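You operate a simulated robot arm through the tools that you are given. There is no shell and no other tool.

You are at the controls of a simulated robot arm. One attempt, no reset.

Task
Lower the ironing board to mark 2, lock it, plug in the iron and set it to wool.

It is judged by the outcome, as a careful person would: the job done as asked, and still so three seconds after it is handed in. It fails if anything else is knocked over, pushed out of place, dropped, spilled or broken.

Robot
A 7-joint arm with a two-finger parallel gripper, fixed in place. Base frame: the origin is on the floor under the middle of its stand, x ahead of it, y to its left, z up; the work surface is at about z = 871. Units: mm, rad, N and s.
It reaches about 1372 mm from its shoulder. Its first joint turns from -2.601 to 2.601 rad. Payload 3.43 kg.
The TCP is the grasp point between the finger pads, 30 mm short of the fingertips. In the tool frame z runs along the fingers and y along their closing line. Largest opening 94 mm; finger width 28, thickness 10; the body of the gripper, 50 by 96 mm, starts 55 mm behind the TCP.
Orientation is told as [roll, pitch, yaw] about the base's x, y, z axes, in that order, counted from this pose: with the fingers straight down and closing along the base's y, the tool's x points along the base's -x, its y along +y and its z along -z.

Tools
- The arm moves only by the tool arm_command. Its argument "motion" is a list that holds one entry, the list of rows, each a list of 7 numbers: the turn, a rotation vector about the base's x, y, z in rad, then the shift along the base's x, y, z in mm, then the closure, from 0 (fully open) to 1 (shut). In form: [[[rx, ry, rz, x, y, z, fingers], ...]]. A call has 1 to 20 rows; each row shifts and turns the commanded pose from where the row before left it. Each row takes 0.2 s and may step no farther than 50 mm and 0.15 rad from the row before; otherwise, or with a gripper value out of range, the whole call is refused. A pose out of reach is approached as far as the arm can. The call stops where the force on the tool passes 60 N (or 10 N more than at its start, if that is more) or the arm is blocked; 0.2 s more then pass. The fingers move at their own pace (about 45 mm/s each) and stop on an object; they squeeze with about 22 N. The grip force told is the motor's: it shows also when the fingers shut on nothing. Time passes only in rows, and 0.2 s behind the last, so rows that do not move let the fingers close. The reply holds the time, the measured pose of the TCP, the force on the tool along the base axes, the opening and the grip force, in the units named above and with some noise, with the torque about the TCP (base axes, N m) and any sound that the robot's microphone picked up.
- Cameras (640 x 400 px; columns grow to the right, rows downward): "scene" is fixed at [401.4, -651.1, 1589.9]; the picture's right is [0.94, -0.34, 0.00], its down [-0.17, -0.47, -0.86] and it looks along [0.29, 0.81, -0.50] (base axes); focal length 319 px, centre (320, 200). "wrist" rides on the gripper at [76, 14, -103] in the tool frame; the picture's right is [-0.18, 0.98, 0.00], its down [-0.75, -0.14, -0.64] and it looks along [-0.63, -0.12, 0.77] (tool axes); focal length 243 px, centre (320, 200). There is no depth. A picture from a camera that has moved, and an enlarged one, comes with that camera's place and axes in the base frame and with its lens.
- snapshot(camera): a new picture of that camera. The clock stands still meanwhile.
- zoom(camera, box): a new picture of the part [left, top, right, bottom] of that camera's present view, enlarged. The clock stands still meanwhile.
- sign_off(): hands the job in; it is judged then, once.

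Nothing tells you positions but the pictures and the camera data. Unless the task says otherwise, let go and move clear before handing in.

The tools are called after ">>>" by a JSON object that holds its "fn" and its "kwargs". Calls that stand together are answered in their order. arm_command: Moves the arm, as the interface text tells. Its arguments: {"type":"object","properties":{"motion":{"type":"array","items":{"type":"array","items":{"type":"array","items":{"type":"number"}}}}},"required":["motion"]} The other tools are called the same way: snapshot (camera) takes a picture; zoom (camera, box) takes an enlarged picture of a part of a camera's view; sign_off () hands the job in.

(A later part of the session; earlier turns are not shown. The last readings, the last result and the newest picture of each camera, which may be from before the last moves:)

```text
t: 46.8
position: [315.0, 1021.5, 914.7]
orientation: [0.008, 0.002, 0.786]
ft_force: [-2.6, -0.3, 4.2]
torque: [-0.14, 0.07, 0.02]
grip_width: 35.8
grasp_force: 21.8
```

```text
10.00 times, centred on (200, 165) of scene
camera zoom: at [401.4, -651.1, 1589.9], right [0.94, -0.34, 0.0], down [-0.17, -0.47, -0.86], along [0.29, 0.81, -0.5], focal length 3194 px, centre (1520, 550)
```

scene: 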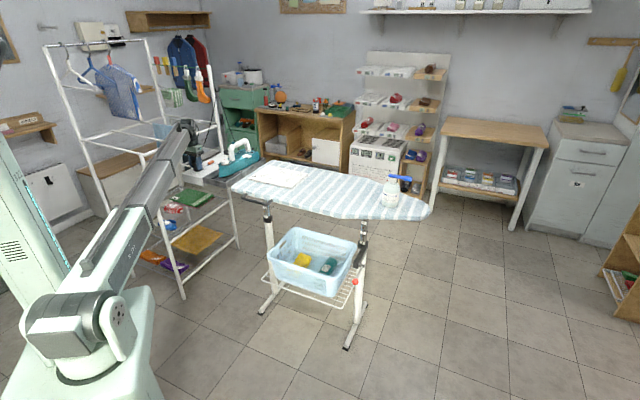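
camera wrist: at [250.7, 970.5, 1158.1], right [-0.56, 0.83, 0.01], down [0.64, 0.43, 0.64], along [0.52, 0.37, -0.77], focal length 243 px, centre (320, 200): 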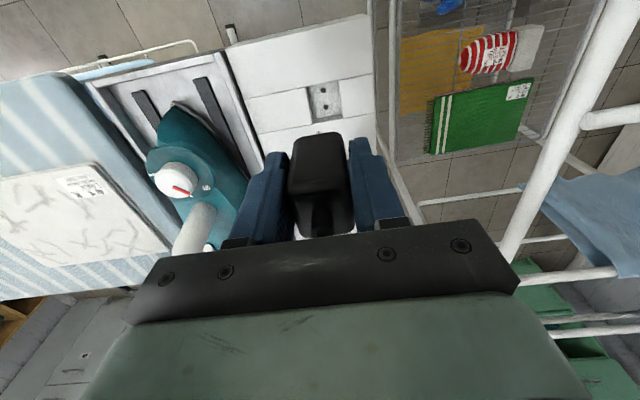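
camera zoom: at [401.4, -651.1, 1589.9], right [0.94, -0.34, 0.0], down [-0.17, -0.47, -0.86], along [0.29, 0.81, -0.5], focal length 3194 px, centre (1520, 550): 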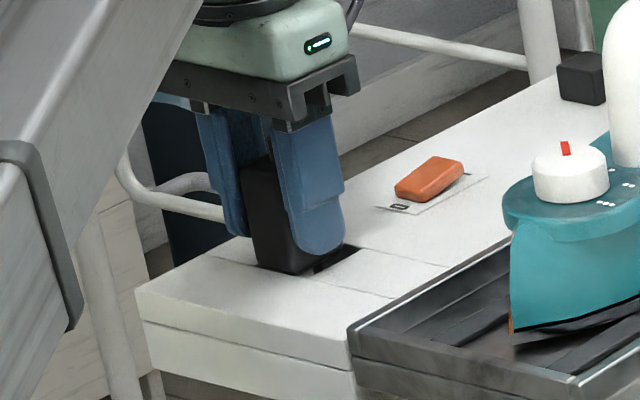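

The board follows smoothly at about 4 N. I'll use this to lower it toward mark 2: the "2" label should end where the "3" label was at first (row 308 in this zoom; it's at 229 now). Going 44 mm first.

>>> {"fn": "arm_command", "kwargs": {"motion": [[[0, 0, 0, 0, 0, -3, 1], [0, 0, 0, 0, 0, -4, 1], [0, 0, 0, 0, 0, -4, 1], [0, 0, 0, 0, 0, -4, 1], [0, 0, 0, 0, 0, -3, 1]]]}}

>>> {"fn": "zoom", "kwargs": {"camera": "scene", "box": [240, 185, 300, 225]}}

>>> {"fn": "snapshot", "kwargs": {"camera": "scene"}}

```text
t: 48.0
position: [314.4, 1021.8, 897.0]
orientation: [0.009, 0.0, 0.785]
ft_force: [-1.6, 0.9, 4.0]
torque: [-0.09, 0.04, -0.03]
grip_width: 35.7
grasp_force: 22.2
```

```text
10.00 times, centred on (270, 205) of scene
camera zoom: at [401.4, -651.1, 1589.9], right [0.94, -0.34, 0.0], down [-0.17, -0.47, -0.86], along [0.29, 0.81, -0.5], focal length 3194 px, centre (820, 150)
```

zoom: 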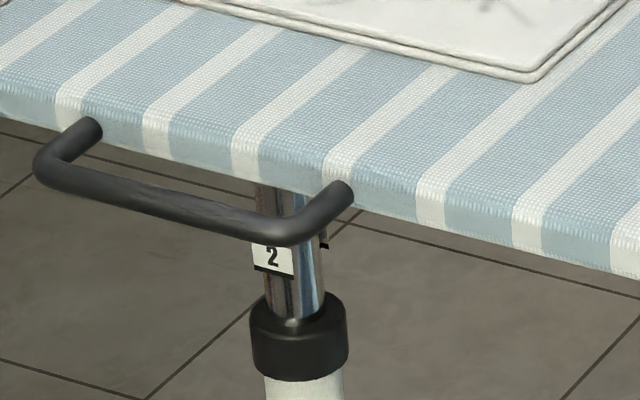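

```text
taken
```

scene: 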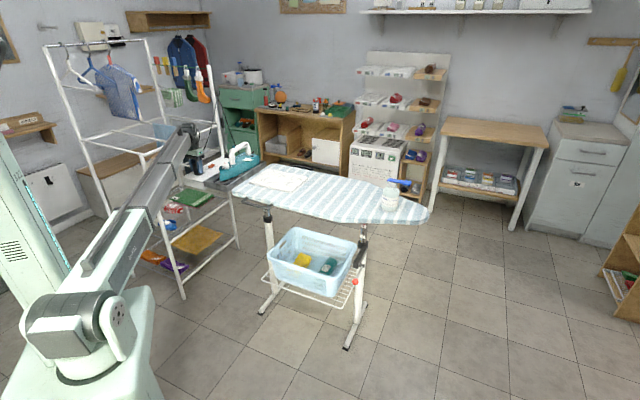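

The "2" is at row 257 now (about 1.56 px per mm), so roughly 33 mm remain. Continuing 27 mm.

>>> {"fn": "arm_command", "kwargs": {"motion": [[[0, 0, 0, 0, 0, -3, 1], [0, 0, 0, 0, 0, -4, 1], [0, 0, 0, 0, 0, -4, 1], [0, 0, 0, 0, 0, -4, 1], [0, 0, 0, 0, 0, -4, 1], [0, 0, 0, 0, 0, -4, 1], [0, 0, 0, 0, 0, -3, 1], [0, 0, 0, 0, 0, -1, 1]]]}}

>>> {"fn": "zoom", "kwargs": {"camera": "scene", "box": [240, 185, 300, 225]}}

>>> {"fn": "zoom", "kwargs": {"camera": "scene", "box": [340, 210, 380, 290]}}

```text
t: 49.8
position: [313.9, 1021.3, 869.8]
orientation: [0.009, 0.0, 0.785]
ft_force: [2.2, 1.6, 5.2]
torque: [-0.08, -0.11, 0.08]
grip_width: 35.9
grasp_force: 22.0
```

```text
10.00 times, centred on (270, 205) of scene
camera zoom: at [401.4, -651.1, 1589.9], right [0.94, -0.34, 0.0], down [-0.17, -0.47, -0.86], along [0.29, 0.81, -0.5], focal length 3194 px, centre (820, 150)
```

zoom: 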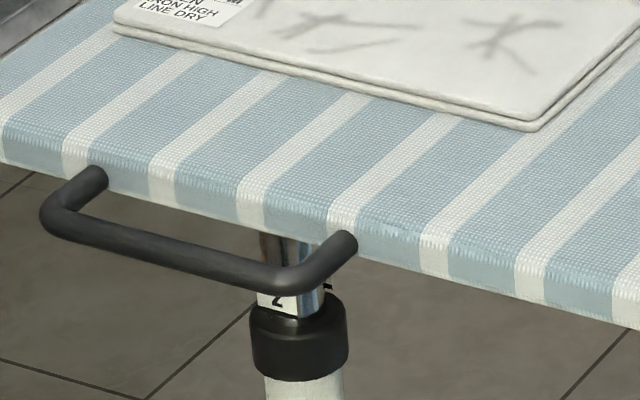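

```text
5.00 times, centred on (360, 250) of scene
camera zoom: at [401.4, -651.1, 1589.9], right [0.94, -0.34, 0.0], down [-0.17, -0.47, -0.86], along [0.29, 0.81, -0.5], focal length 1597 px, centre (120, -50)
```

zoom: 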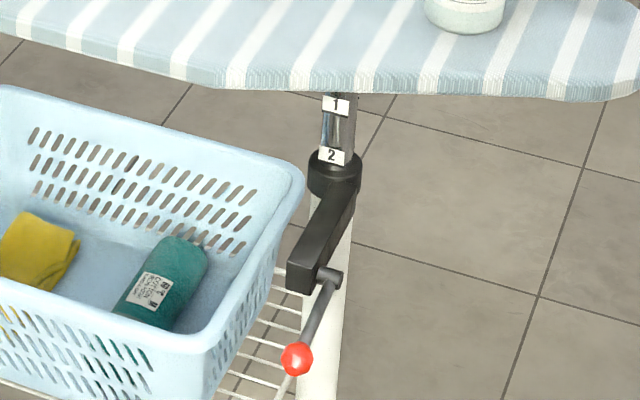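

Both legs say about 6 mm remain (the right leg's "2" at row 156 versus the original "3" at 162). I'll go down 4 mm and compare closely.

>>> {"fn": "arm_command", "kwargs": {"motion": [[[0, 0, 0, 0, 0, -2, 1], [0, 0, 0, 0, 0, -2, 1]]]}}

>>> {"fn": "zoom", "kwargs": {"camera": "scene", "box": [340, 210, 380, 290]}}

>>> {"fn": "zoom", "kwargs": {"camera": "scene", "box": [345, 225, 375, 290]}}

>>> {"fn": "zoom", "kwargs": {"camera": "scene", "box": [240, 185, 300, 225]}}

```text
t: 50.4
position: [313.8, 1022.3, 865.9]
orientation: [0.008, 0.002, 0.784]
ft_force: [1.5, 0.4, 5.8]
torque: [-0.1, -0.04, 0.03]
grip_width: 36.1
grasp_force: 22.3
```

```text
5.00 times, centred on (360, 250) of scene
camera zoom: at [401.4, -651.1, 1589.9], right [0.94, -0.34, 0.0], down [-0.17, -0.47, -0.86], along [0.29, 0.81, -0.5], focal length 1597 px, centre (120, -50)
```

zoom: 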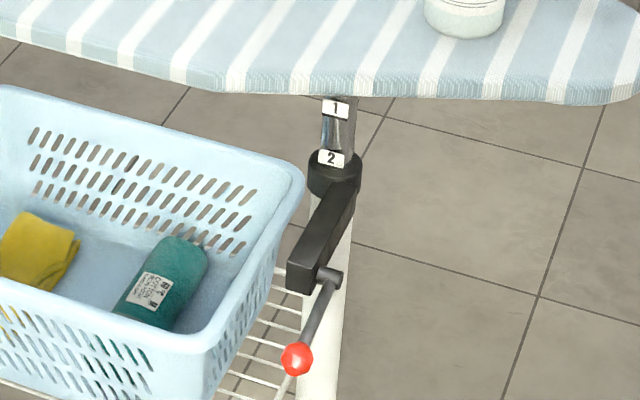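

```text
6.15 times, centred on (360, 258) of scene
camera zoom: at [401.4, -651.1, 1589.9], right [0.94, -0.34, 0.0], down [-0.17, -0.47, -0.86], along [0.29, 0.81, -0.5], focal length 1965 px, centre (74, -154)
```

zoom: 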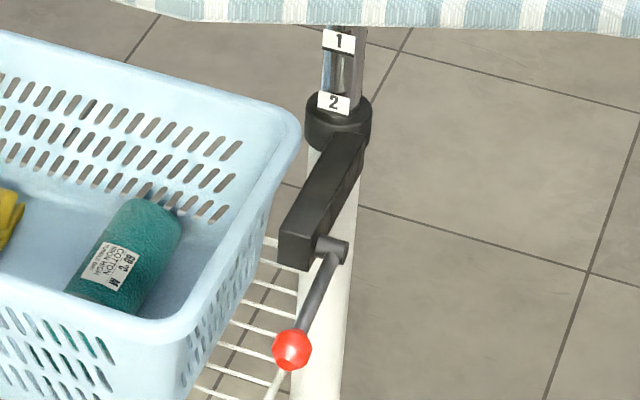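

```text
10.00 times, centred on (270, 205) of scene
camera zoom: at [401.4, -651.1, 1589.9], right [0.94, -0.34, 0.0], down [-0.17, -0.47, -0.86], along [0.29, 0.81, -0.5], focal length 3194 px, centre (820, 150)
```

zoom: 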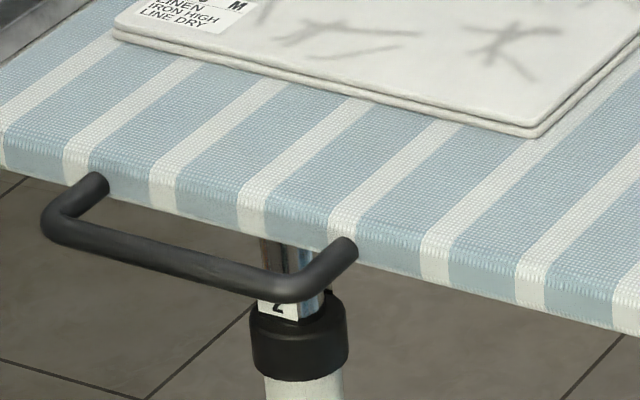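

About 3.5–4 mm remain. Lowering 3.5 mm more and comparing.

>>> {"fn": "arm_command", "kwargs": {"motion": [[[0, 0, 0, 0, 0, -2, 1], [0, 0, 0, 0, 0, -1.5, 1]]]}}

>>> {"fn": "zoom", "kwargs": {"camera": "scene", "box": [345, 225, 375, 290]}}

>>> {"fn": "zoom", "kwargs": {"camera": "scene", "box": [240, 185, 300, 225]}}

>>> {"fn": "zoom", "kwargs": {"camera": "scene", "box": [340, 210, 380, 290]}}

>>> {"fn": "zoom", "kwargs": {"camera": "scene", "box": [352, 225, 372, 245]}}

```text
t: 51.0
position: [314.3, 1021.5, 861.6]
orientation: [0.01, 0.001, 0.786]
ft_force: [-1.1, 1.9, 5.4]
torque: [-0.06, 0.06, -0.01]
grip_width: 35.7
grasp_force: 21.8
```

```text
6.15 times, centred on (360, 258) of scene
camera zoom: at [401.4, -651.1, 1589.9], right [0.94, -0.34, 0.0], down [-0.17, -0.47, -0.86], along [0.29, 0.81, -0.5], focal length 1965 px, centre (74, -154)
```

zoom: 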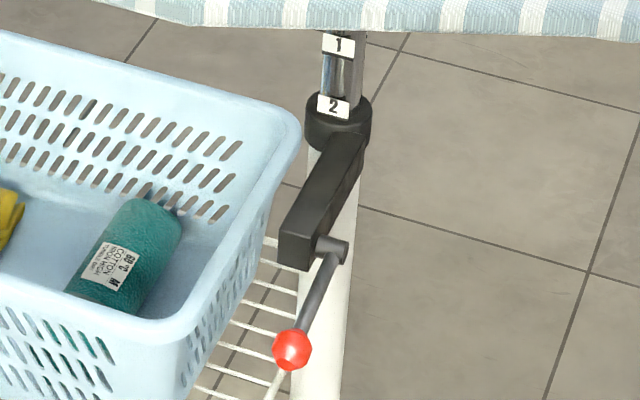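

```text
10.00 times, centred on (270, 205) of scene
camera zoom: at [401.4, -651.1, 1589.9], right [0.94, -0.34, 0.0], down [-0.17, -0.47, -0.86], along [0.29, 0.81, -0.5], focal length 3194 px, centre (820, 150)
```

zoom: 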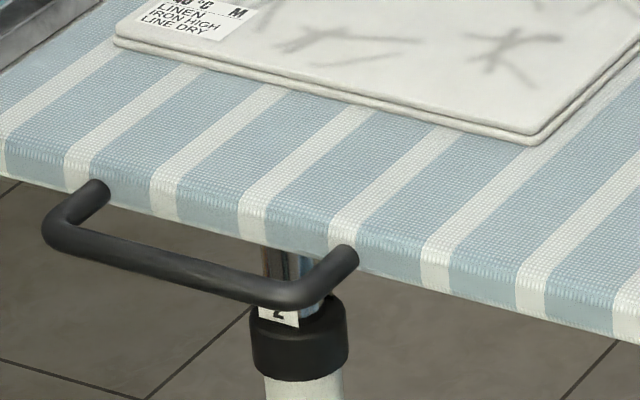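

```text
5.00 times, centred on (360, 250) of scene
camera zoom: at [401.4, -651.1, 1589.9], right [0.94, -0.34, 0.0], down [-0.17, -0.47, -0.86], along [0.29, 0.81, -0.5], focal length 1597 px, centre (120, -50)
```

zoom: 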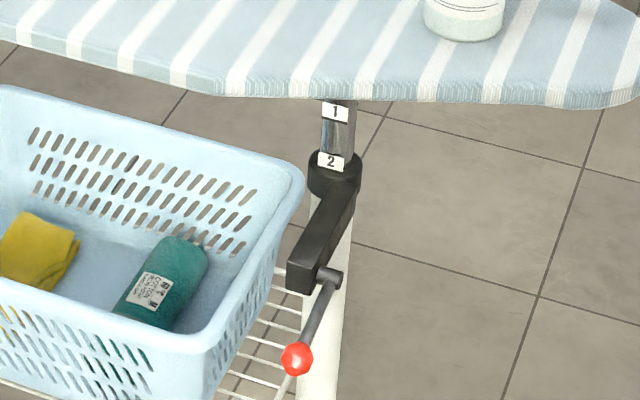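

```text
16.00 times, centred on (362, 235) of scene
camera zoom: at [401.4, -651.1, 1589.9], right [0.94, -0.34, 0.0], down [-0.17, -0.47, -0.86], along [0.29, 0.81, -0.5], focal length 5110 px, centre (-352, -360)
```

zoom: 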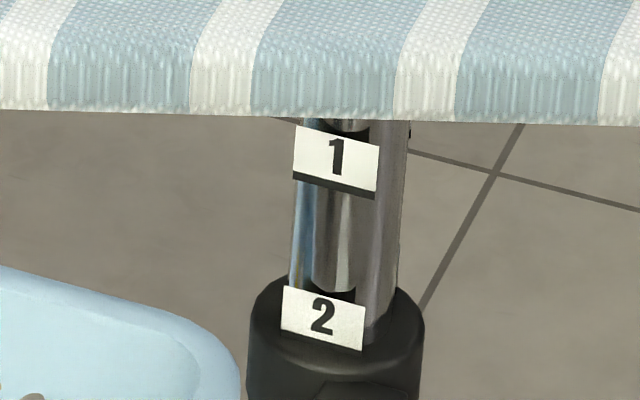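

The "2" labels now sit exactly where the "3" labels were (right leg rows 106 and 161). I'll release the half-inserted plug, rise clear, and then lock the lever.

>>> {"fn": "arm_command", "kwargs": {"motion": [[[0, 0, 0, 0, 0, 0, 0.4], [0, 0, 0, 0, 0, 0, 0.3], [0, 0, 0, 0, 0, 0, 0.2], [0, 0, 0, 0, 0, 0, 0.2]]]}}

>>> {"fn": "snapshot", "kwargs": {"camera": "wrist"}}

>>> {"fn": "zoom", "kwargs": {"camera": "scene", "box": [340, 210, 380, 290]}}

>>> {"fn": "zoom", "kwargs": {"camera": "scene", "box": [180, 155, 220, 195]}}

```text
t: 52.0
position: [313.9, 1021.0, 861.3]
orientation: [0.009, 0.0, 0.785]
ft_force: [0.3, -0.1, 0.6]
torque: [0.0, 0.01, 0.01]
grip_width: 75.1
grasp_force: 0.0
```

```text
taken
camera wrist: at [250.9, 976.8, 965.2], right [-0.56, 0.83, 0.01], down [0.64, 0.43, 0.64], along [0.52, 0.37, -0.77], focal length 243 px, centre (320, 200)
```

wrist: 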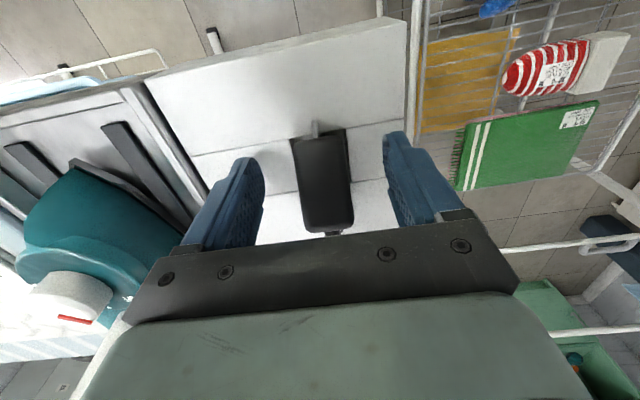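

```text
5.00 times, centred on (360, 250) of scene
camera zoom: at [401.4, -651.1, 1589.9], right [0.94, -0.34, 0.0], down [-0.17, -0.47, -0.86], along [0.29, 0.81, -0.5], focal length 1597 px, centre (120, -50)
```

zoom: 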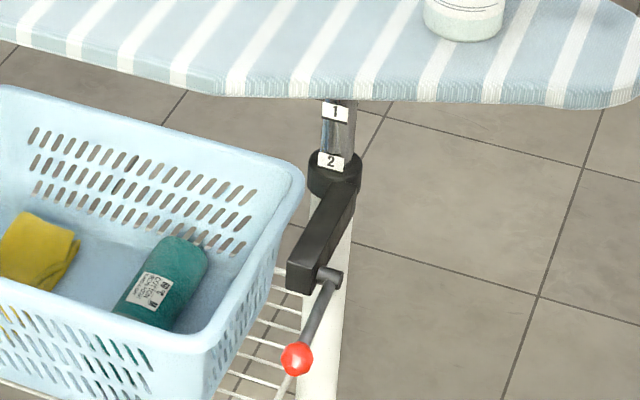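

```text
10.00 times, centred on (200, 175) of scene
camera zoom: at [401.4, -651.1, 1589.9], right [0.94, -0.34, 0.0], down [-0.17, -0.47, -0.86], along [0.29, 0.81, -0.5], focal length 3194 px, centre (1520, 450)
```

zoom: 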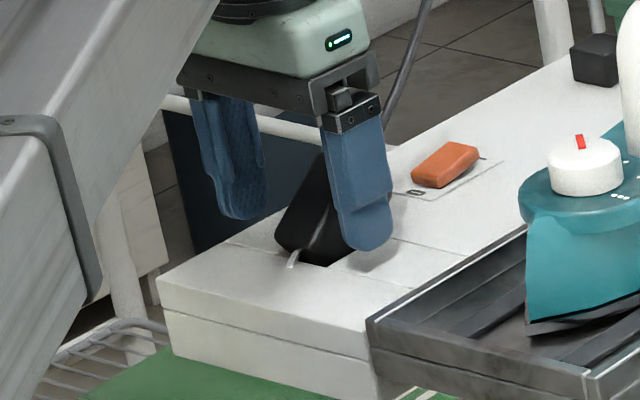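

The plug tipped over when released, leaning in the recess with its pins out. I need to see exactly how it lies before re-gripping it.

>>> {"fn": "zoom", "kwargs": {"camera": "wrist", "box": [250, 100, 410, 250]}}

>>> {"fn": "zoom", "kwargs": {"camera": "scene", "box": [185, 160, 215, 190]}}

```text
2.67 times, centred on (330, 175) of wrist
camera zoom: at [250.9, 976.8, 965.2], right [-0.56, 0.83, 0.01], down [0.64, 0.43, 0.64], along [0.52, 0.37, -0.77], focal length 647 px, centre (293, 267)
```

zoom: 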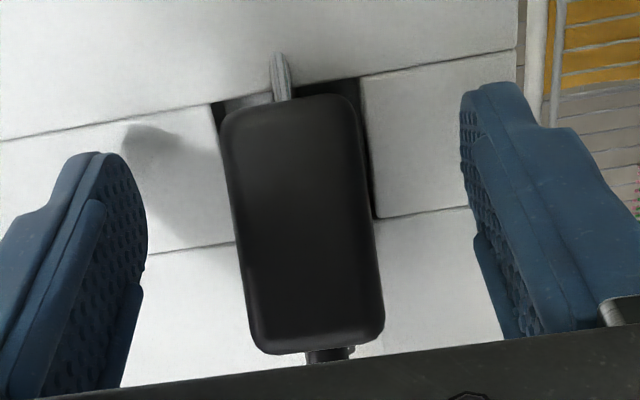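

```text
13.33 times, centred on (200, 175) of scene
camera zoom: at [401.4, -651.1, 1589.9], right [0.94, -0.34, 0.0], down [-0.17, -0.47, -0.86], along [0.29, 0.81, -0.5], focal length 4258 px, centre (1920, 533)
```

zoom: 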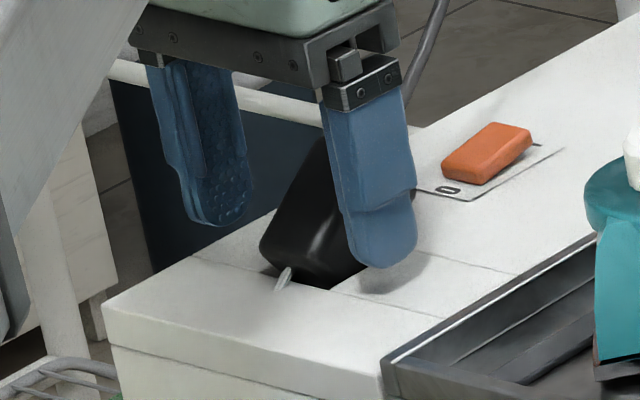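

The plug is lodged safely in the recess for now. Since the board must be locked before I can press the plug home, I'll rise clear and go to the lever now.

>>> {"fn": "arm_command", "kwargs": {"motion": [[[0, 0, 0, 0, 0, 10, 0], [0, 0, 0, 0, 0, 20, 0], [0, 0, 0, 0, 0, 40, 0], [0, 0, 0, 0, 0, 48, 0], [0, 0, 0, 0, 0, 48, 0], [0, 0, 0, 0, 0, 48, 0]]]}}

>>> {"fn": "snapshot", "kwargs": {"camera": "wrist"}}

>>> {"fn": "zoom", "kwargs": {"camera": "scene", "box": [170, 110, 290, 190]}}

```text
t: 53.4
position: [316.3, 1022.0, 1075.9]
orientation: [0.006, 0.001, 0.786]
ft_force: [0.1, -0.2, -0.6]
torque: [-0.02, 0.03, -0.03]
grip_width: 94.1
grasp_force: 0.1
```

```text
taken
camera wrist: at [253.5, 977.4, 1179.3], right [-0.56, 0.83, 0.01], down [0.64, 0.43, 0.64], along [0.52, 0.37, -0.77], focal length 243 px, centre (320, 200)
```

wrist: 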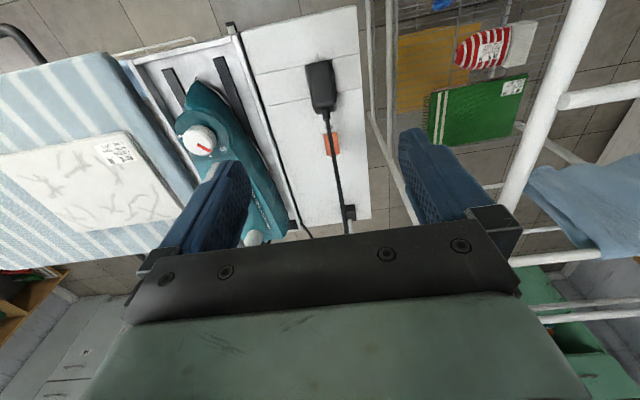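

```text
5.00 times, centred on (230, 150) of scene
camera zoom: at [401.4, -651.1, 1589.9], right [0.94, -0.34, 0.0], down [-0.17, -0.47, -0.86], along [0.29, 0.81, -0.5], focal length 1597 px, centre (770, 450)
```

zoom: 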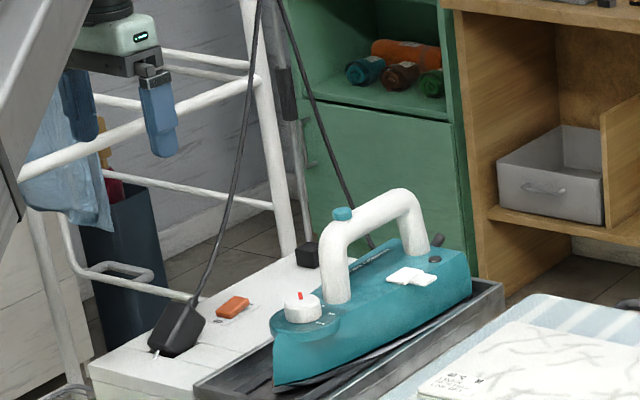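

The plug stays lodged. Now travelling to the lever on the robot side of the board.

>>> {"fn": "arm_command", "kwargs": {"motion": [[[0, 0, 0, 20, -42, -8, 0], [0, 0, 0, 20, -42, -8, 0], [0, 0, 0, 20, -42, -8, 0], [0, 0, 0, 20, -42, -8, 0], [0, 0, 0, 20, -42, -8, 0], [0, 0, 0, 20, -42, -8, 0], [0, 0, 0, 20, -42, -8, 0], [0, 0, 0, 20, -42, -8, 0], [0, 0, 0, 20, -42, -8, 0], [0, 0, 0, 20, -42, -8, 0], [0, 0, 0, 20, -42, -8, 0], [0, 0, 0, 20, -42, -8, 0], [0, 0, 0, 20, -42, -8, 0], [0, 0, 0, 20, -42, -8, 0], [0, 0, 0, 20, -42, -8, 0], [0, 0, 0, 20, -42, -8, 0], [0, 0, 0, 20, -42, -8, 0], [0, 0, 0, 20, -42, -8, 0], [0, 0, 0, 20, -42, -8, 0]]]}}

>>> {"fn": "zoom", "kwargs": {"camera": "scene", "box": [170, 110, 290, 190]}}

>>> {"fn": "snapshot", "kwargs": {"camera": "wrist"}}

```text
t: 57.4
position: [693.2, 223.5, 924.2]
orientation: [0.008, 0.001, 0.788]
ft_force: [-0.9, -0.6, 0.9]
torque: [0.01, 0.01, 0.02]
grip_width: 94.1
grasp_force: 0.0
```

```text
5.00 times, centred on (230, 150) of scene
camera zoom: at [401.4, -651.1, 1589.9], right [0.94, -0.34, 0.0], down [-0.17, -0.47, -0.86], along [0.29, 0.81, -0.5], focal length 1597 px, centre (770, 450)
```

zoom: 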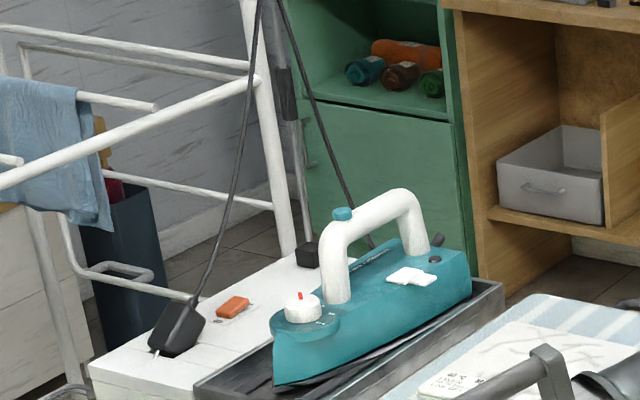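

```text
taken
camera wrist: at [629.6, 178.0, 1027.0], right [-0.57, 0.82, 0.01], down [0.64, 0.43, 0.64], along [0.52, 0.37, -0.77], focal length 243 px, centre (320, 200)
```

wrist: 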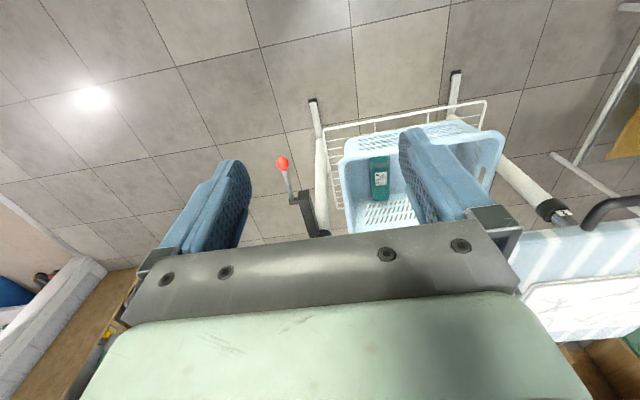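

The lever still hangs out horizontally. I'll tilt the tool and drop to a point outside it.

>>> {"fn": "arm_command", "kwargs": {"motion": [[[0.0605, -0.0596, 0, 16, -10.5, -43, 0], [0.0605, -0.0596, 0, 16, -10.5, -43, 0], [0.0605, -0.0596, 0, 16, -10.5, -43, 0], [0.0605, -0.0596, 0, 16, -10.5, -43, 0], [0.0605, -0.0596, 0, 16, -10.5, -43, 0], [0.0605, -0.0596, 0, 16, -10.5, -43, 0]]]}}

>>> {"fn": "snapshot", "kwargs": {"camera": "wrist"}}

```text
t: 58.8
position: [791.1, 161.7, 664.5]
orientation: [0.012, -0.511, 0.785]
ft_force: [-0.6, -0.5, 0.8]
torque: [0.0, 0.01, 0.03]
grip_width: 93.8
grasp_force: 0.0
```

```text
taken
camera wrist: at [698.9, 87.0, 717.8], right [-0.58, 0.81, 0.1], down [0.35, 0.14, 0.93], along [0.73, 0.58, -0.36], focal length 243 px, centre (320, 200)
```

wrist: 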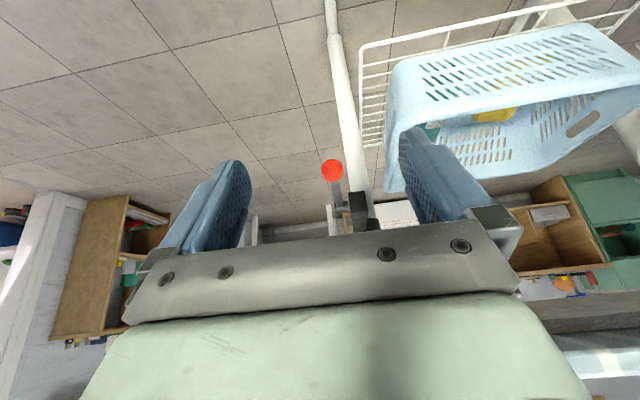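

>>> {"fn": "arm_command", "kwargs": {"motion": [[[0, 0, 0, 25.5, 25.4, -18, 0], [0, 0, 0, 25.5, 25.4, -20, 0], [0, 0, 0, 25.5, 25.4, -22, 0], [0, 0, 0, 25.5, 25.4, -23, 0], [0, 0, 0, 0, 0, 0, 0]]]}}

>>> {"fn": "snapshot", "kwargs": {"camera": "wrist"}}

```text
t: 60.0
position: [894.2, 263.6, 583.3]
orientation: [0.013, -0.508, 0.782]
ft_force: [-0.4, -0.3, 0.5]
torque: [0.03, -0.02, 0.0]
grip_width: 93.9
grasp_force: 0.1
```

```text
taken
camera wrist: at [802.9, 190.2, 635.5], right [-0.58, 0.81, 0.1], down [0.35, 0.14, 0.93], along [0.73, 0.58, -0.36], focal length 243 px, centre (320, 200)
```

wrist: 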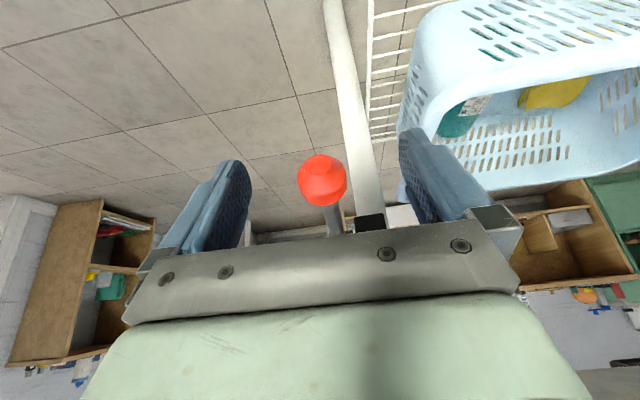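

The ball is between the fingers. I'll close and swing it back down along the same arc.

>>> {"fn": "arm_command", "kwargs": {"motion": [[[0, 0, 0, 0, 0, -1, 1], [0, 0, 0, 0, 0, 0, 1], [0, 0, 0, 0, 0, 0, 1], [0, 0, 0, 0, 0, 0, 1], [0, 0, 0, 0, 0, 0, 1], [0, 0, 0, 0, 0, 0, 1], [0.02, -0.02, 0, 1.6, 1.6, -11.4, 1], [0.03, -0.03, 0, 2.6, 2.6, -11, 1]]]}}

```text
t: 61.8
position: [897.5, 266.6, 560.4]
orientation: [0.012, -0.581, 0.784]
ft_force: [-2.0, 3.1, 14.7]
torque: [0.94, -0.8, -0.06]
grip_width: 27.1
grasp_force: 45.0
```

The lever follows. Continuing down the arc.

>>> {"fn": "arm_command", "kwargs": {"motion": [[[0.05, -0.049, 0, 3.5, 3.6, -10.5, 1], [0.05, -0.049, 0, 4.4, 4.4, -9.9, 1], [0.05, -0.049, 0, 5.1, 5.2, -9.0, 1]]]}}

>>> {"fn": "zoom", "kwargs": {"camera": "scene", "box": [340, 210, 380, 290]}}

```text
t: 62.6
position: [908.7, 279.2, 530.7]
orientation: [0.017, -0.788, 0.783]
ft_force: [-4.5, -6.8, 8.8]
torque: [0.86, -0.79, -0.08]
grip_width: 26.8
grasp_force: 44.8
```

```text
5.00 times, centred on (360, 250) of scene
camera zoom: at [401.4, -651.1, 1589.9], right [0.94, -0.34, 0.0], down [-0.17, -0.47, -0.86], along [0.29, 0.81, -0.5], focal length 1597 px, centre (120, -50)
```

zoom: 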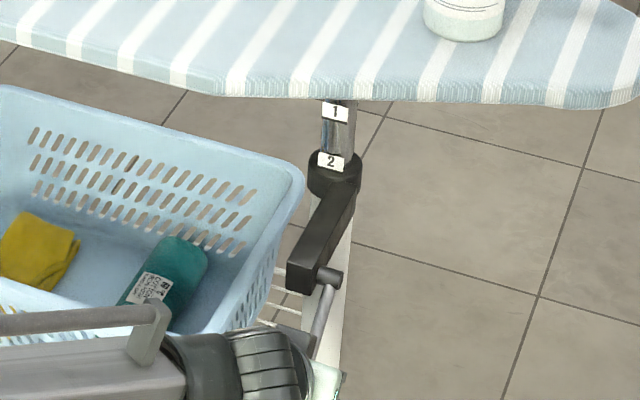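

>>> {"fn": "arm_command", "kwargs": {"motion": [[[0.055, -0.054, 0, 5.9, 6.0, -8.1, 1], [0.055, -0.054, 0, 6.5, 6.6, -7.0, 1], [0.055, -0.054, 0, 7.0, 7.1, -5.9, 1], [0.055, -0.054, 0, 7.5, 7.6, -4.6, 1]]]}}

```text
t: 63.6
position: [936.3, 308.5, 504.5]
orientation: [0.024, -1.095, 0.777]
ft_force: [-4.0, -11.8, -8.1]
torque: [0.63, -0.45, -0.04]
grip_width: 26.7
grasp_force: 44.9
```

>>> {"fn": "arm_command", "kwargs": {"motion": [[[0.05, -0.049, 0, 7.8, 7.9, -4.3, 1], [0.04, -0.039, 0, 8.1, 8.2, -2.7, 1], [0.03, -0.03, 0, 7.5, 7.6, -1.0, 1]]]}}

>>> {"fn": "zoom", "kwargs": {"camera": "scene", "box": [340, 210, 380, 290]}}

```text
t: 64.4
position: [960.4, 330.9, 498.2]
orientation: [0.037, -1.269, 0.762]
ft_force: [-1.6, -12.0, 2.2]
torque: [0.74, -0.7, 0.05]
grip_width: 27.1
grasp_force: 45.4
```

```text
5.00 times, centred on (360, 250) of scene
camera zoom: at [401.4, -651.1, 1589.9], right [0.94, -0.34, 0.0], down [-0.17, -0.47, -0.86], along [0.29, 0.81, -0.5], focal length 1597 px, centre (120, -50)
```

zoom: 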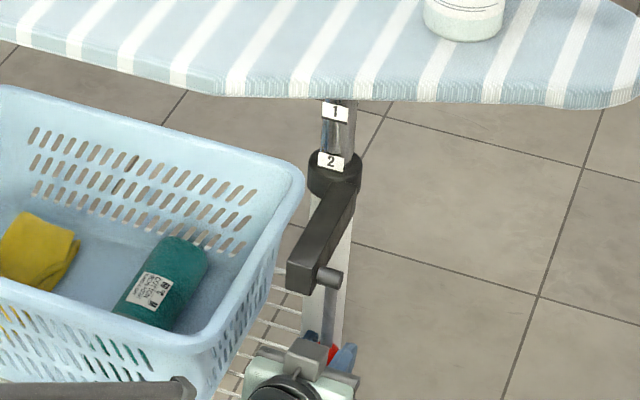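

The lever is nearly vertical again. I'll push slightly further to reach its stop.

>>> {"fn": "arm_command", "kwargs": {"motion": [[[0, 0, 0, 1.5, 1.5, 0, 1], [0, 0, 0, 1.5, 1.5, 0, 1]]]}}

```text
t: 65.0
position: [962.2, 333.4, 498.4]
orientation: [0.034, -1.267, 0.764]
ft_force: [-13.9, -25.3, 5.6]
torque: [0.71, -0.72, -0.07]
grip_width: 27.1
grasp_force: 45.1
```

The force rises at the original position, so it's at the stop. One last firm nudge, then release and back out.

>>> {"fn": "arm_command", "kwargs": {"motion": [[[0, 0, 0, 0.8, 0.8, 0, 1], [0, 0, 0, 0, 0, 0, 1], [0, 0, 0, -1.5, -1.5, 0, 1], [0, 0, 0, 0, 0, 0, 0.3], [0, 0, 0, 0, 0, 0, 0], [0, 0, 0, 0, 0, 0, 0], [0, 0, 0, 0, 0, 0, 0], [0, 0, 0, -15, -15, 5, 0], [0, 0, 0, -25, -25, 9, 0], [0, 0, 0, -30, -30, 10, 0]]]}}

>>> {"fn": "snapshot", "kwargs": {"camera": "wrist"}}

>>> {"fn": "zoom", "kwargs": {"camera": "scene", "box": [340, 210, 380, 290]}}

```text
t: 67.2
position: [891.1, 263.7, 520.8]
orientation: [0.033, -1.265, 0.767]
ft_force: [0.4, -0.4, 0.1]
torque: [-0.02, 0.02, 0.03]
grip_width: 94.2
grasp_force: 0.1
```

```text
taken
camera wrist: at [796.9, 187.3, 479.5], right [-0.66, 0.72, 0.19], down [-0.16, -0.38, 0.91], along [0.73, 0.58, 0.37], focal length 243 px, centre (320, 200)
```

wrist: 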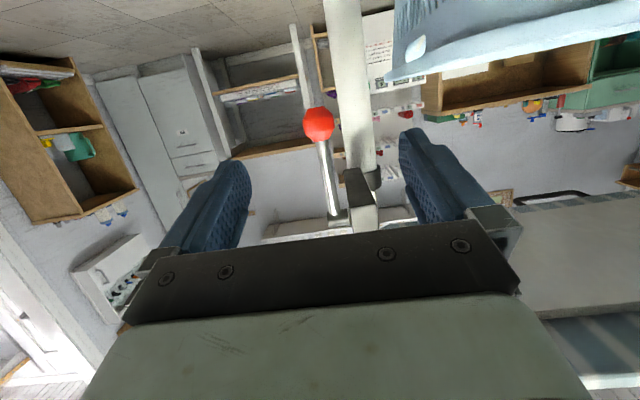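

```text
5.00 times, centred on (360, 250) of scene
camera zoom: at [401.4, -651.1, 1589.9], right [0.94, -0.34, 0.0], down [-0.17, -0.47, -0.86], along [0.29, 0.81, -0.5], focal length 1597 px, centre (120, -50)
```

zoom: 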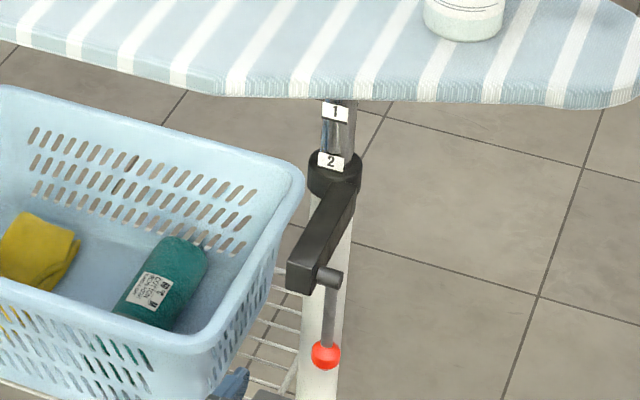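

The lever is back exactly at its original locked position and the board sits at mark 2. I'll back away, level the tool, and return to the plug.

>>> {"fn": "arm_command", "kwargs": {"motion": [[[-0.1, 0.0985, 0, -14.5, -14.9, 20, 0], [-0.1, 0.0985, 0, -14.5, -14.9, 20, 0], [-0.1, 0.0985, 0, -14.5, -14.9, 20, 0], [-0.1, 0.0985, 0, -14.5, -14.9, 20, 0], [-0.1, 0.0985, 0, -14.5, -14.9, 20, 0], [-0.1, 0.0985, 0, -14.5, -14.9, 20, 0], [-0.1, 0.0985, 0, -14.5, -14.9, 20, 0], [-0.1, 0.0985, 0, -14.5, -14.9, 20, 0], [-0.1, 0.0985, 0, -14.5, -14.9, 20, 0], [0, 0, 0, -11, 15.5, 37, 0], [0, 0, 0, -11, 15.5, 37, 0], [0, 0, 0, -11, 15.5, 37, 0], [0, 0, 0, -11, 15.5, 37, 0], [0, 0, 0, -11, 15.5, 37, 0], [0, 0, 0, -11, 15.5, 37, 0]]]}}

```text
t: 70.4
position: [694.7, 221.7, 920.3]
orientation: [0.01, -0.002, 0.785]
ft_force: [-0.1, 0.8, 0.2]
torque: [-0.02, 0.0, 0.01]
grip_width: 94.1
grasp_force: 0.1
```

>>> {"fn": "arm_command", "kwargs": {"motion": [[[0, 0, 0, -20, 42, 8, 0], [0, 0, 0, -20, 42, 8, 0], [0, 0, 0, -20, 42, 8, 0], [0, 0, 0, -20, 42, 8, 0], [0, 0, 0, -20, 42, 8, 0], [0, 0, 0, -20, 42, 8, 0], [0, 0, 0, -20, 42, 8, 0], [0, 0, 0, -20, 42, 8, 0], [0, 0, 0, -20, 42, 8, 0], [0, 0, 0, -20, 42, 8, 0], [0, 0, 0, -20, 42, 8, 0], [0, 0, 0, -20, 42, 8, 0], [0, 0, 0, -20, 42, 8, 0], [0, 0, 0, -20, 42, 8, 0], [0, 0, 0, -20, 42, 8, 0], [0, 0, 0, -20, 42, 8, 0], [0, 0, 0, -20, 42, 8, 0], [0, 0, 0, -20, 42, 8, 0]]]}}

>>> {"fn": "snapshot", "kwargs": {"camera": "wrist"}}

>>> {"fn": "zoom", "kwargs": {"camera": "scene", "box": [170, 140, 230, 190]}}

```text
t: 74.2
position: [334.6, 976.4, 1068.8]
orientation: [0.009, -0.001, 0.785]
ft_force: [0.2, 0.3, -0.2]
torque: [0.02, -0.01, 0.01]
grip_width: 94.1
grasp_force: 0.2
```

```text
taken
camera wrist: at [271.7, 931.8, 1171.1], right [-0.56, 0.83, 0.01], down [0.64, 0.43, 0.64], along [0.53, 0.37, -0.77], focal length 243 px, centre (320, 200)
```

wrist: 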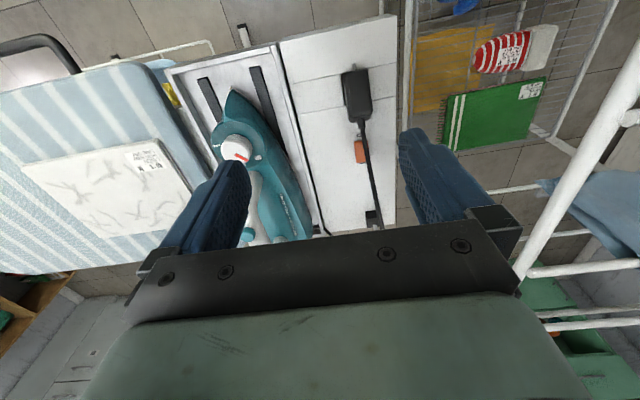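

```text
8.00 times, centred on (200, 165) of scene
camera zoom: at [401.4, -651.1, 1589.9], right [0.94, -0.34, 0.0], down [-0.17, -0.47, -0.86], along [0.29, 0.81, -0.5], focal length 2555 px, centre (1280, 480)
```

zoom: 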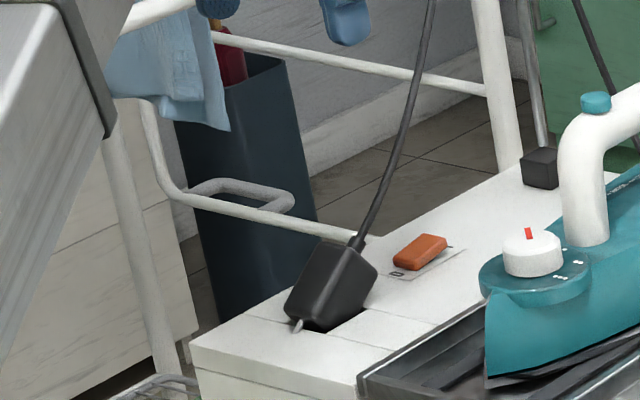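

>>> {"fn": "zoom", "kwargs": {"camera": "wrist", "box": [310, 40, 430, 160]}}

>>> {"fn": "zoom", "kwargs": {"camera": "scene", "box": [190, 155, 225, 190]}}

>>> {"fn": "zoom", "kwargs": {"camera": "wrist", "box": [190, 80, 340, 250]}}

```text
3.33 times, centred on (370, 100) of wrist
camera zoom: at [271.7, 931.8, 1171.1], right [-0.56, 0.83, 0.01], down [0.64, 0.43, 0.64], along [0.53, 0.37, -0.77], focal length 809 px, centre (153, 533)
```

zoom: 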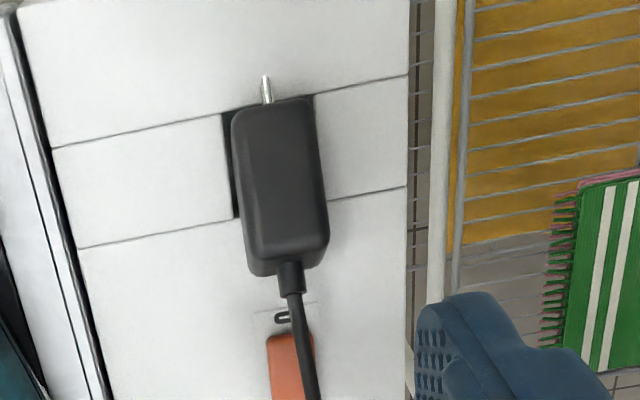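

```text
11.43 times, centred on (208, 172) of scene
camera zoom: at [401.4, -651.1, 1589.9], right [0.94, -0.34, 0.0], down [-0.17, -0.47, -0.86], along [0.29, 0.81, -0.5], focal length 3650 px, centre (1606, 514)
```

zoom: 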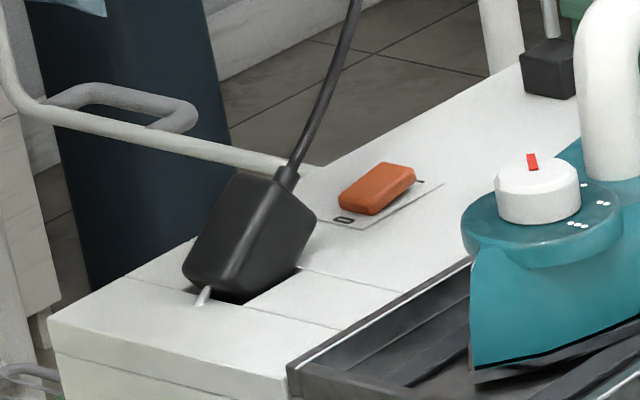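

```text
2.35 times, centred on (265, 165) of wrist
camera zoom: at [271.7, 931.8, 1171.1], right [-0.56, 0.83, 0.01], down [0.64, 0.43, 0.64], along [0.53, 0.37, -0.77], focal length 571 px, centre (449, 282)
```

zoom: 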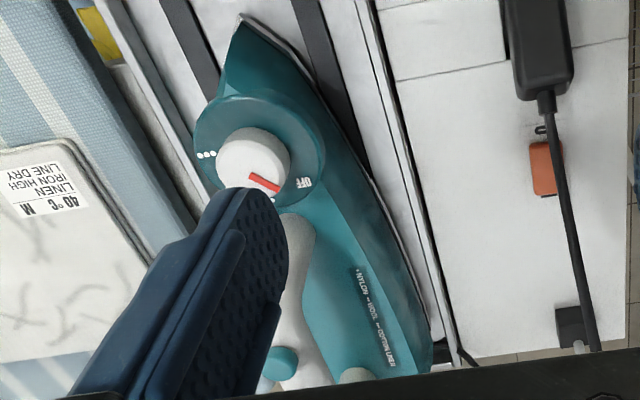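

The board is now locked at mark 2. Looking at the earlier images again, the plug had been sitting about 3 mm short, on the recess's near edge; that's why it tipped. It now leans about 55° in the recess at roughly (327, 1032, 837); I'll move above it and check alignment before gripping.

>>> {"fn": "arm_command", "kwargs": {"motion": [[[0, 0, 0, -3, 28, -20, 0], [0, 0, 0, -3, 29, -35, 0], [0, 0, 0, 0, 0, -45, 0], [0, 0, 0, 0, 0, -30, 0], [0, 0, 0, 0, 0, 0, 0]]]}}

>>> {"fn": "snapshot", "kwargs": {"camera": "wrist"}}

>>> {"fn": "zoom", "kwargs": {"camera": "scene", "box": [180, 150, 220, 190]}}

```text
t: 75.4
position: [327.7, 1035.7, 937.4]
orientation: [0.009, -0.004, 0.786]
ft_force: [0.3, -0.3, 0.2]
torque: [0.0, -0.01, 0.0]
grip_width: 94.0
grasp_force: 0.1
```

```text
taken
camera wrist: at [265.0, 991.4, 1039.6], right [-0.56, 0.83, 0.01], down [0.64, 0.43, 0.64], along [0.53, 0.37, -0.77], focal length 243 px, centre (320, 200)
```

wrist: 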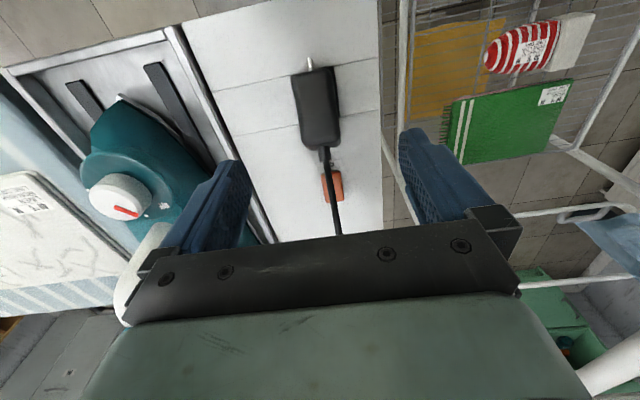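

```text
10.00 times, centred on (200, 170) of scene
camera zoom: at [401.4, -651.1, 1589.9], right [0.94, -0.34, 0.0], down [-0.17, -0.47, -0.86], along [0.29, 0.81, -0.5], focal length 3194 px, centre (1520, 500)
```

zoom: 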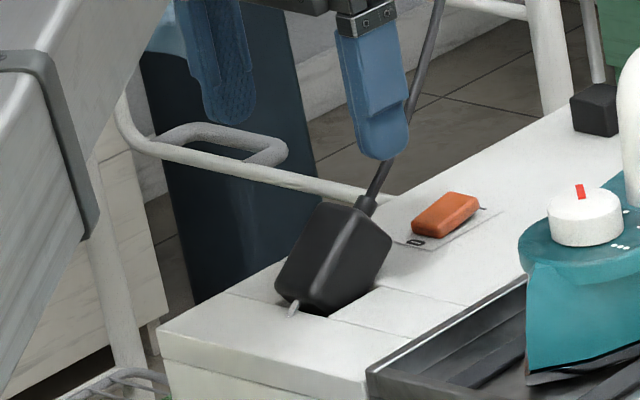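

The plug is centred laterally between the fingers. I'll descend so the fingertips stop just above the panel and grip it.

>>> {"fn": "arm_command", "kwargs": {"motion": [[[0, 0, 0, -1, -1, -25, 0], [0, 0, 0, 0, 0, -25, 0], [0, 0, 0, 0, 0, -20, 0], [0, 0, 0, 0, 0, -11, 0], [0, 0, 0, 0, 0, 0, 0]]]}}

>>> {"fn": "zoom", "kwargs": {"camera": "scene", "box": [180, 150, 220, 190]}}

>>> {"fn": "zoom", "kwargs": {"camera": "wrist", "box": [230, 80, 430, 250]}}

```text
t: 76.6
position: [328.8, 1035.7, 856.5]
orientation: [0.009, -0.002, 0.784]
ft_force: [0.3, 0.4, 0.3]
torque: [0.01, 0.01, 0.03]
grip_width: 94.1
grasp_force: 0.1
```

```text
10.00 times, centred on (200, 170) of scene
camera zoom: at [401.4, -651.1, 1589.9], right [0.94, -0.34, 0.0], down [-0.17, -0.47, -0.86], along [0.29, 0.81, -0.5], focal length 3194 px, centre (1520, 500)
```

zoom: 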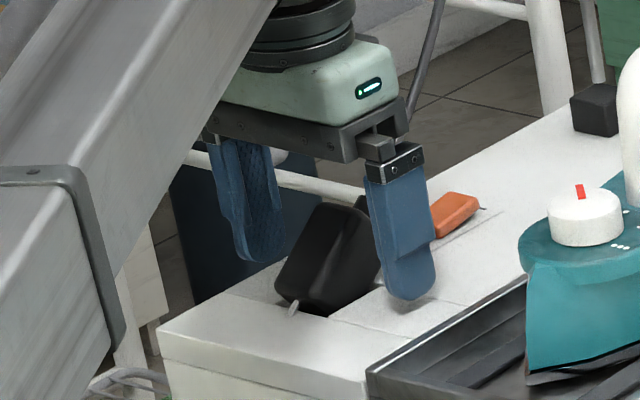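

```text
2.35 times, centred on (330, 165) of wrist
camera zoom: at [265.1, 989.2, 959.1], right [-0.56, 0.83, 0.01], down [0.64, 0.43, 0.64], along [0.53, 0.37, -0.77], focal length 571 px, centre (296, 282)
```

zoom: 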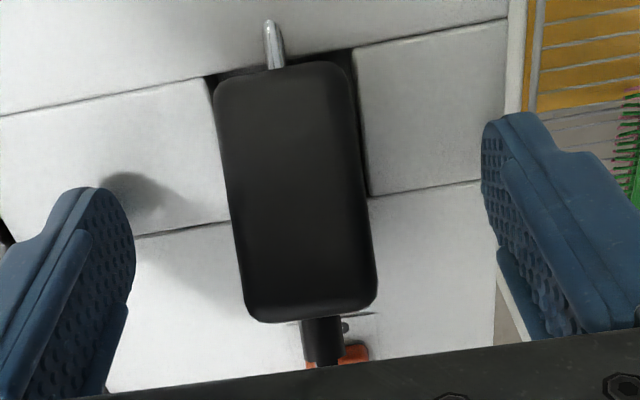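

>>> {"fn": "arm_command", "kwargs": {"motion": [[[0, 0, 0, 0, 0, 0, 1], [0, 0, 0, 0, 0, 0, 1], [0, 0, 0, 0, 0, 0, 1], [0, 0, 0, 0, 0, 0, 1], [0, 0, 0, 0, 0, 0, 1], [0, 0, 0, 0, 0, 0, 1], [0, 0, 0, 0, 0, 2, 1], [0, 0, 0, 0, 0, 4, 1], [0, 0, 0, 0, 0, 6, 1]]]}}

>>> {"fn": "zoom", "kwargs": {"camera": "scene", "box": [180, 150, 220, 190]}}

>>> {"fn": "zoom", "kwargs": {"camera": "wrist", "box": [230, 80, 430, 250]}}

```text
t: 78.6
position: [327.8, 1033.5, 867.0]
orientation: [0.009, -0.001, 0.785]
ft_force: [-0.7, 0.9, -0.8]
torque: [0.02, 0.0, 0.0]
grip_width: 35.6
grasp_force: 22.0
```

```text
10.00 times, centred on (200, 170) of scene
camera zoom: at [401.4, -651.1, 1589.9], right [0.94, -0.34, 0.0], down [-0.17, -0.47, -0.86], along [0.29, 0.81, -0.5], focal length 3194 px, centre (1520, 500)
```

zoom: 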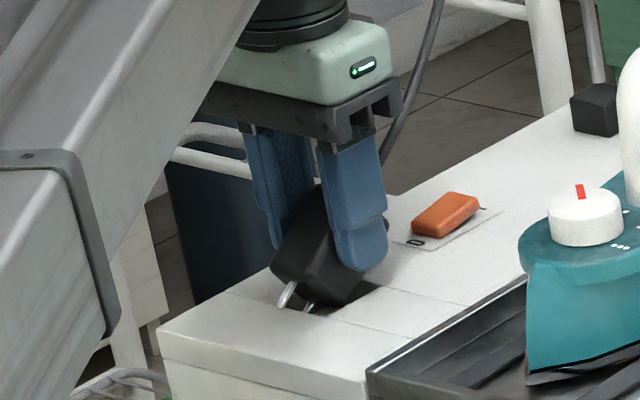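

```text
2.35 times, centred on (330, 165) of wrist
camera zoom: at [264.4, 988.6, 970.8], right [-0.56, 0.83, 0.01], down [0.64, 0.43, 0.64], along [0.53, 0.37, -0.77], focal length 571 px, centre (296, 282)
```

zoom: 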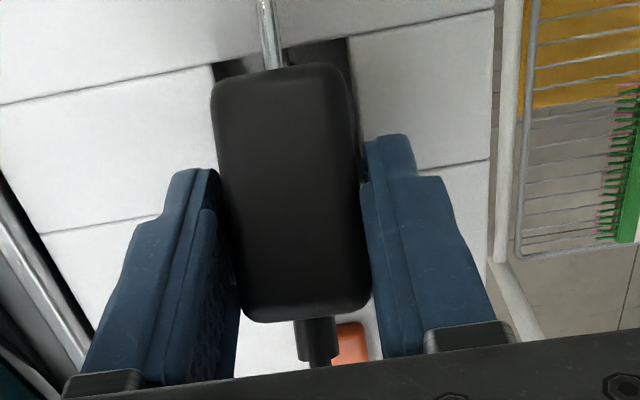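

Gripped and lifted: the plug is tilted about 57° in the fingers. I'll lift it clear, then turn the tool so the plug is upright and stand it on the board again for a proper re-grip.

>>> {"fn": "arm_command", "kwargs": {"motion": [[[0, 0, 0, 0, 0, 6, 1], [0, 0, 0, 0, 0, 10, 1], [0, 0, 0, 0, 0, 13, 1], [0, 0, 0, 0, 0, 14, 1], [0, 0, 0, 0, 0, 14, 1], [0, 0, 0, 0, 0, 14, 1], [0, 0, 0, 0, 0, 14, 1], [0, 0, 0, 0, 0, 14, 1], [0, 0, 0, 0, 0, 14, 1], [0, 0, 0, 0, 0, 12, 1], [0, 0, 0, 0, 0, 7, 1], [0, 0, 0, 0, 0, 3, 1]]]}}

>>> {"fn": "arm_command", "kwargs": {"motion": [[[0.04, -0.0394, 0, 0, 0, 0, 1], [0.07, -0.069, 0, 0, 0, 0, 1], [0.08, -0.0788, 0, 0, 0, 0, 1], [0.08, -0.0788, 0, 0, 0, 0, 1], [0.08, -0.0788, 0, 0, 0, 0, 1], [0.08, -0.0788, 0, 0, 0, 0, 1], [0.08, -0.0788, 0, 0, 0, 0, 1], [0.08, -0.0788, 0, 0, 0, 0, 1], [0.06, -0.059, 0, 0, 0, 0, 1], [0.04, -0.0394, 0, 0, 0, 0, 1], [0.02, -0.0197, 0, 0, 0, 0, 1], [0, 0, 0, 0, 0, 0, 1]]]}}

>>> {"fn": "zoom", "kwargs": {"camera": "scene", "box": [170, 110, 240, 180]}}

>>> {"fn": "snapshot", "kwargs": {"camera": "wrist"}}

```text
t: 81.2
position: [329.5, 1034.1, 1003.9]
orientation: [0.01, -0.001, 0.785]
ft_force: [-0.2, 0.1, -1.0]
torque: [0.02, 0.01, -0.01]
grip_width: 35.7
grasp_force: 21.8
```

```text
t: 83.8
position: [327.9, 1033.7, 1001.7]
orientation: [0.021, -0.999, 0.779]
ft_force: [-0.6, -0.4, -0.9]
torque: [-0.05, 0.05, -0.01]
grip_width: 35.5
grasp_force: 21.9
```

```text
5.71 times, centred on (205, 145) of scene
camera zoom: at [401.4, -651.1, 1589.9], right [0.94, -0.34, 0.0], down [-0.17, -0.47, -0.86], along [0.29, 0.81, -0.5], focal length 1825 px, centre (977, 514)
```

zoom: 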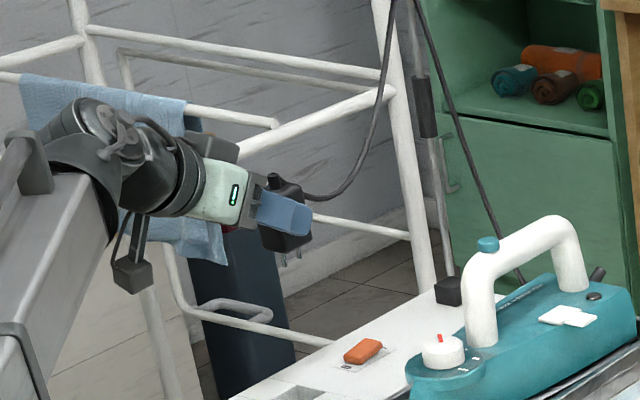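

```text
taken
camera wrist: at [228.4, 952.0, 994.6], right [-0.63, 0.76, 0.17], down [0.02, -0.2, 0.98], along [0.78, 0.62, 0.11], focal length 243 px, centre (320, 200)
```

wrist: 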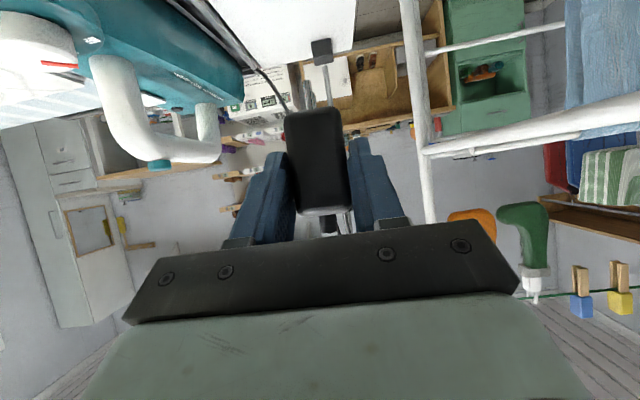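

The plug now hangs upright with pins down. I'll check how vertical it is.

>>> {"fn": "zoom", "kwargs": {"camera": "scene", "box": [190, 130, 220, 160]}}

>>> {"fn": "zoom", "kwargs": {"camera": "wrist", "box": [230, 60, 430, 250]}}

```text
13.33 times, centred on (205, 145) of scene
camera zoom: at [401.4, -651.1, 1589.9], right [0.94, -0.34, 0.0], down [-0.17, -0.47, -0.86], along [0.29, 0.81, -0.5], focal length 4258 px, centre (1853, 933)
```

zoom: 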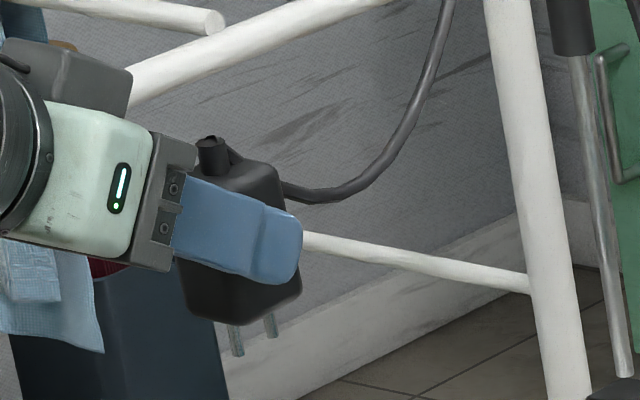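

```text
2.11 times, centred on (330, 155) of wrist
camera zoom: at [228.4, 952.0, 994.6], right [-0.63, 0.76, 0.17], down [0.02, -0.2, 0.98], along [0.78, 0.62, 0.11], focal length 511 px, centre (299, 295)
```

zoom: 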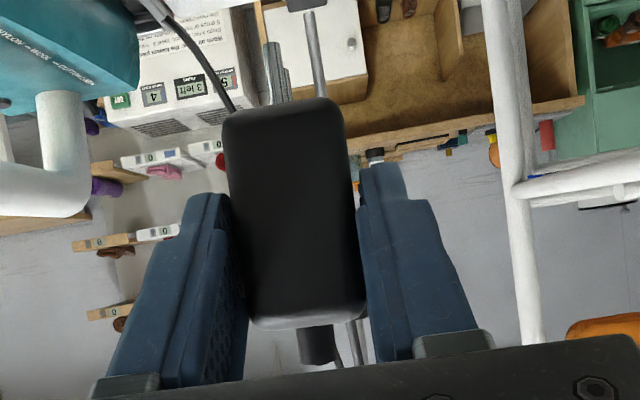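

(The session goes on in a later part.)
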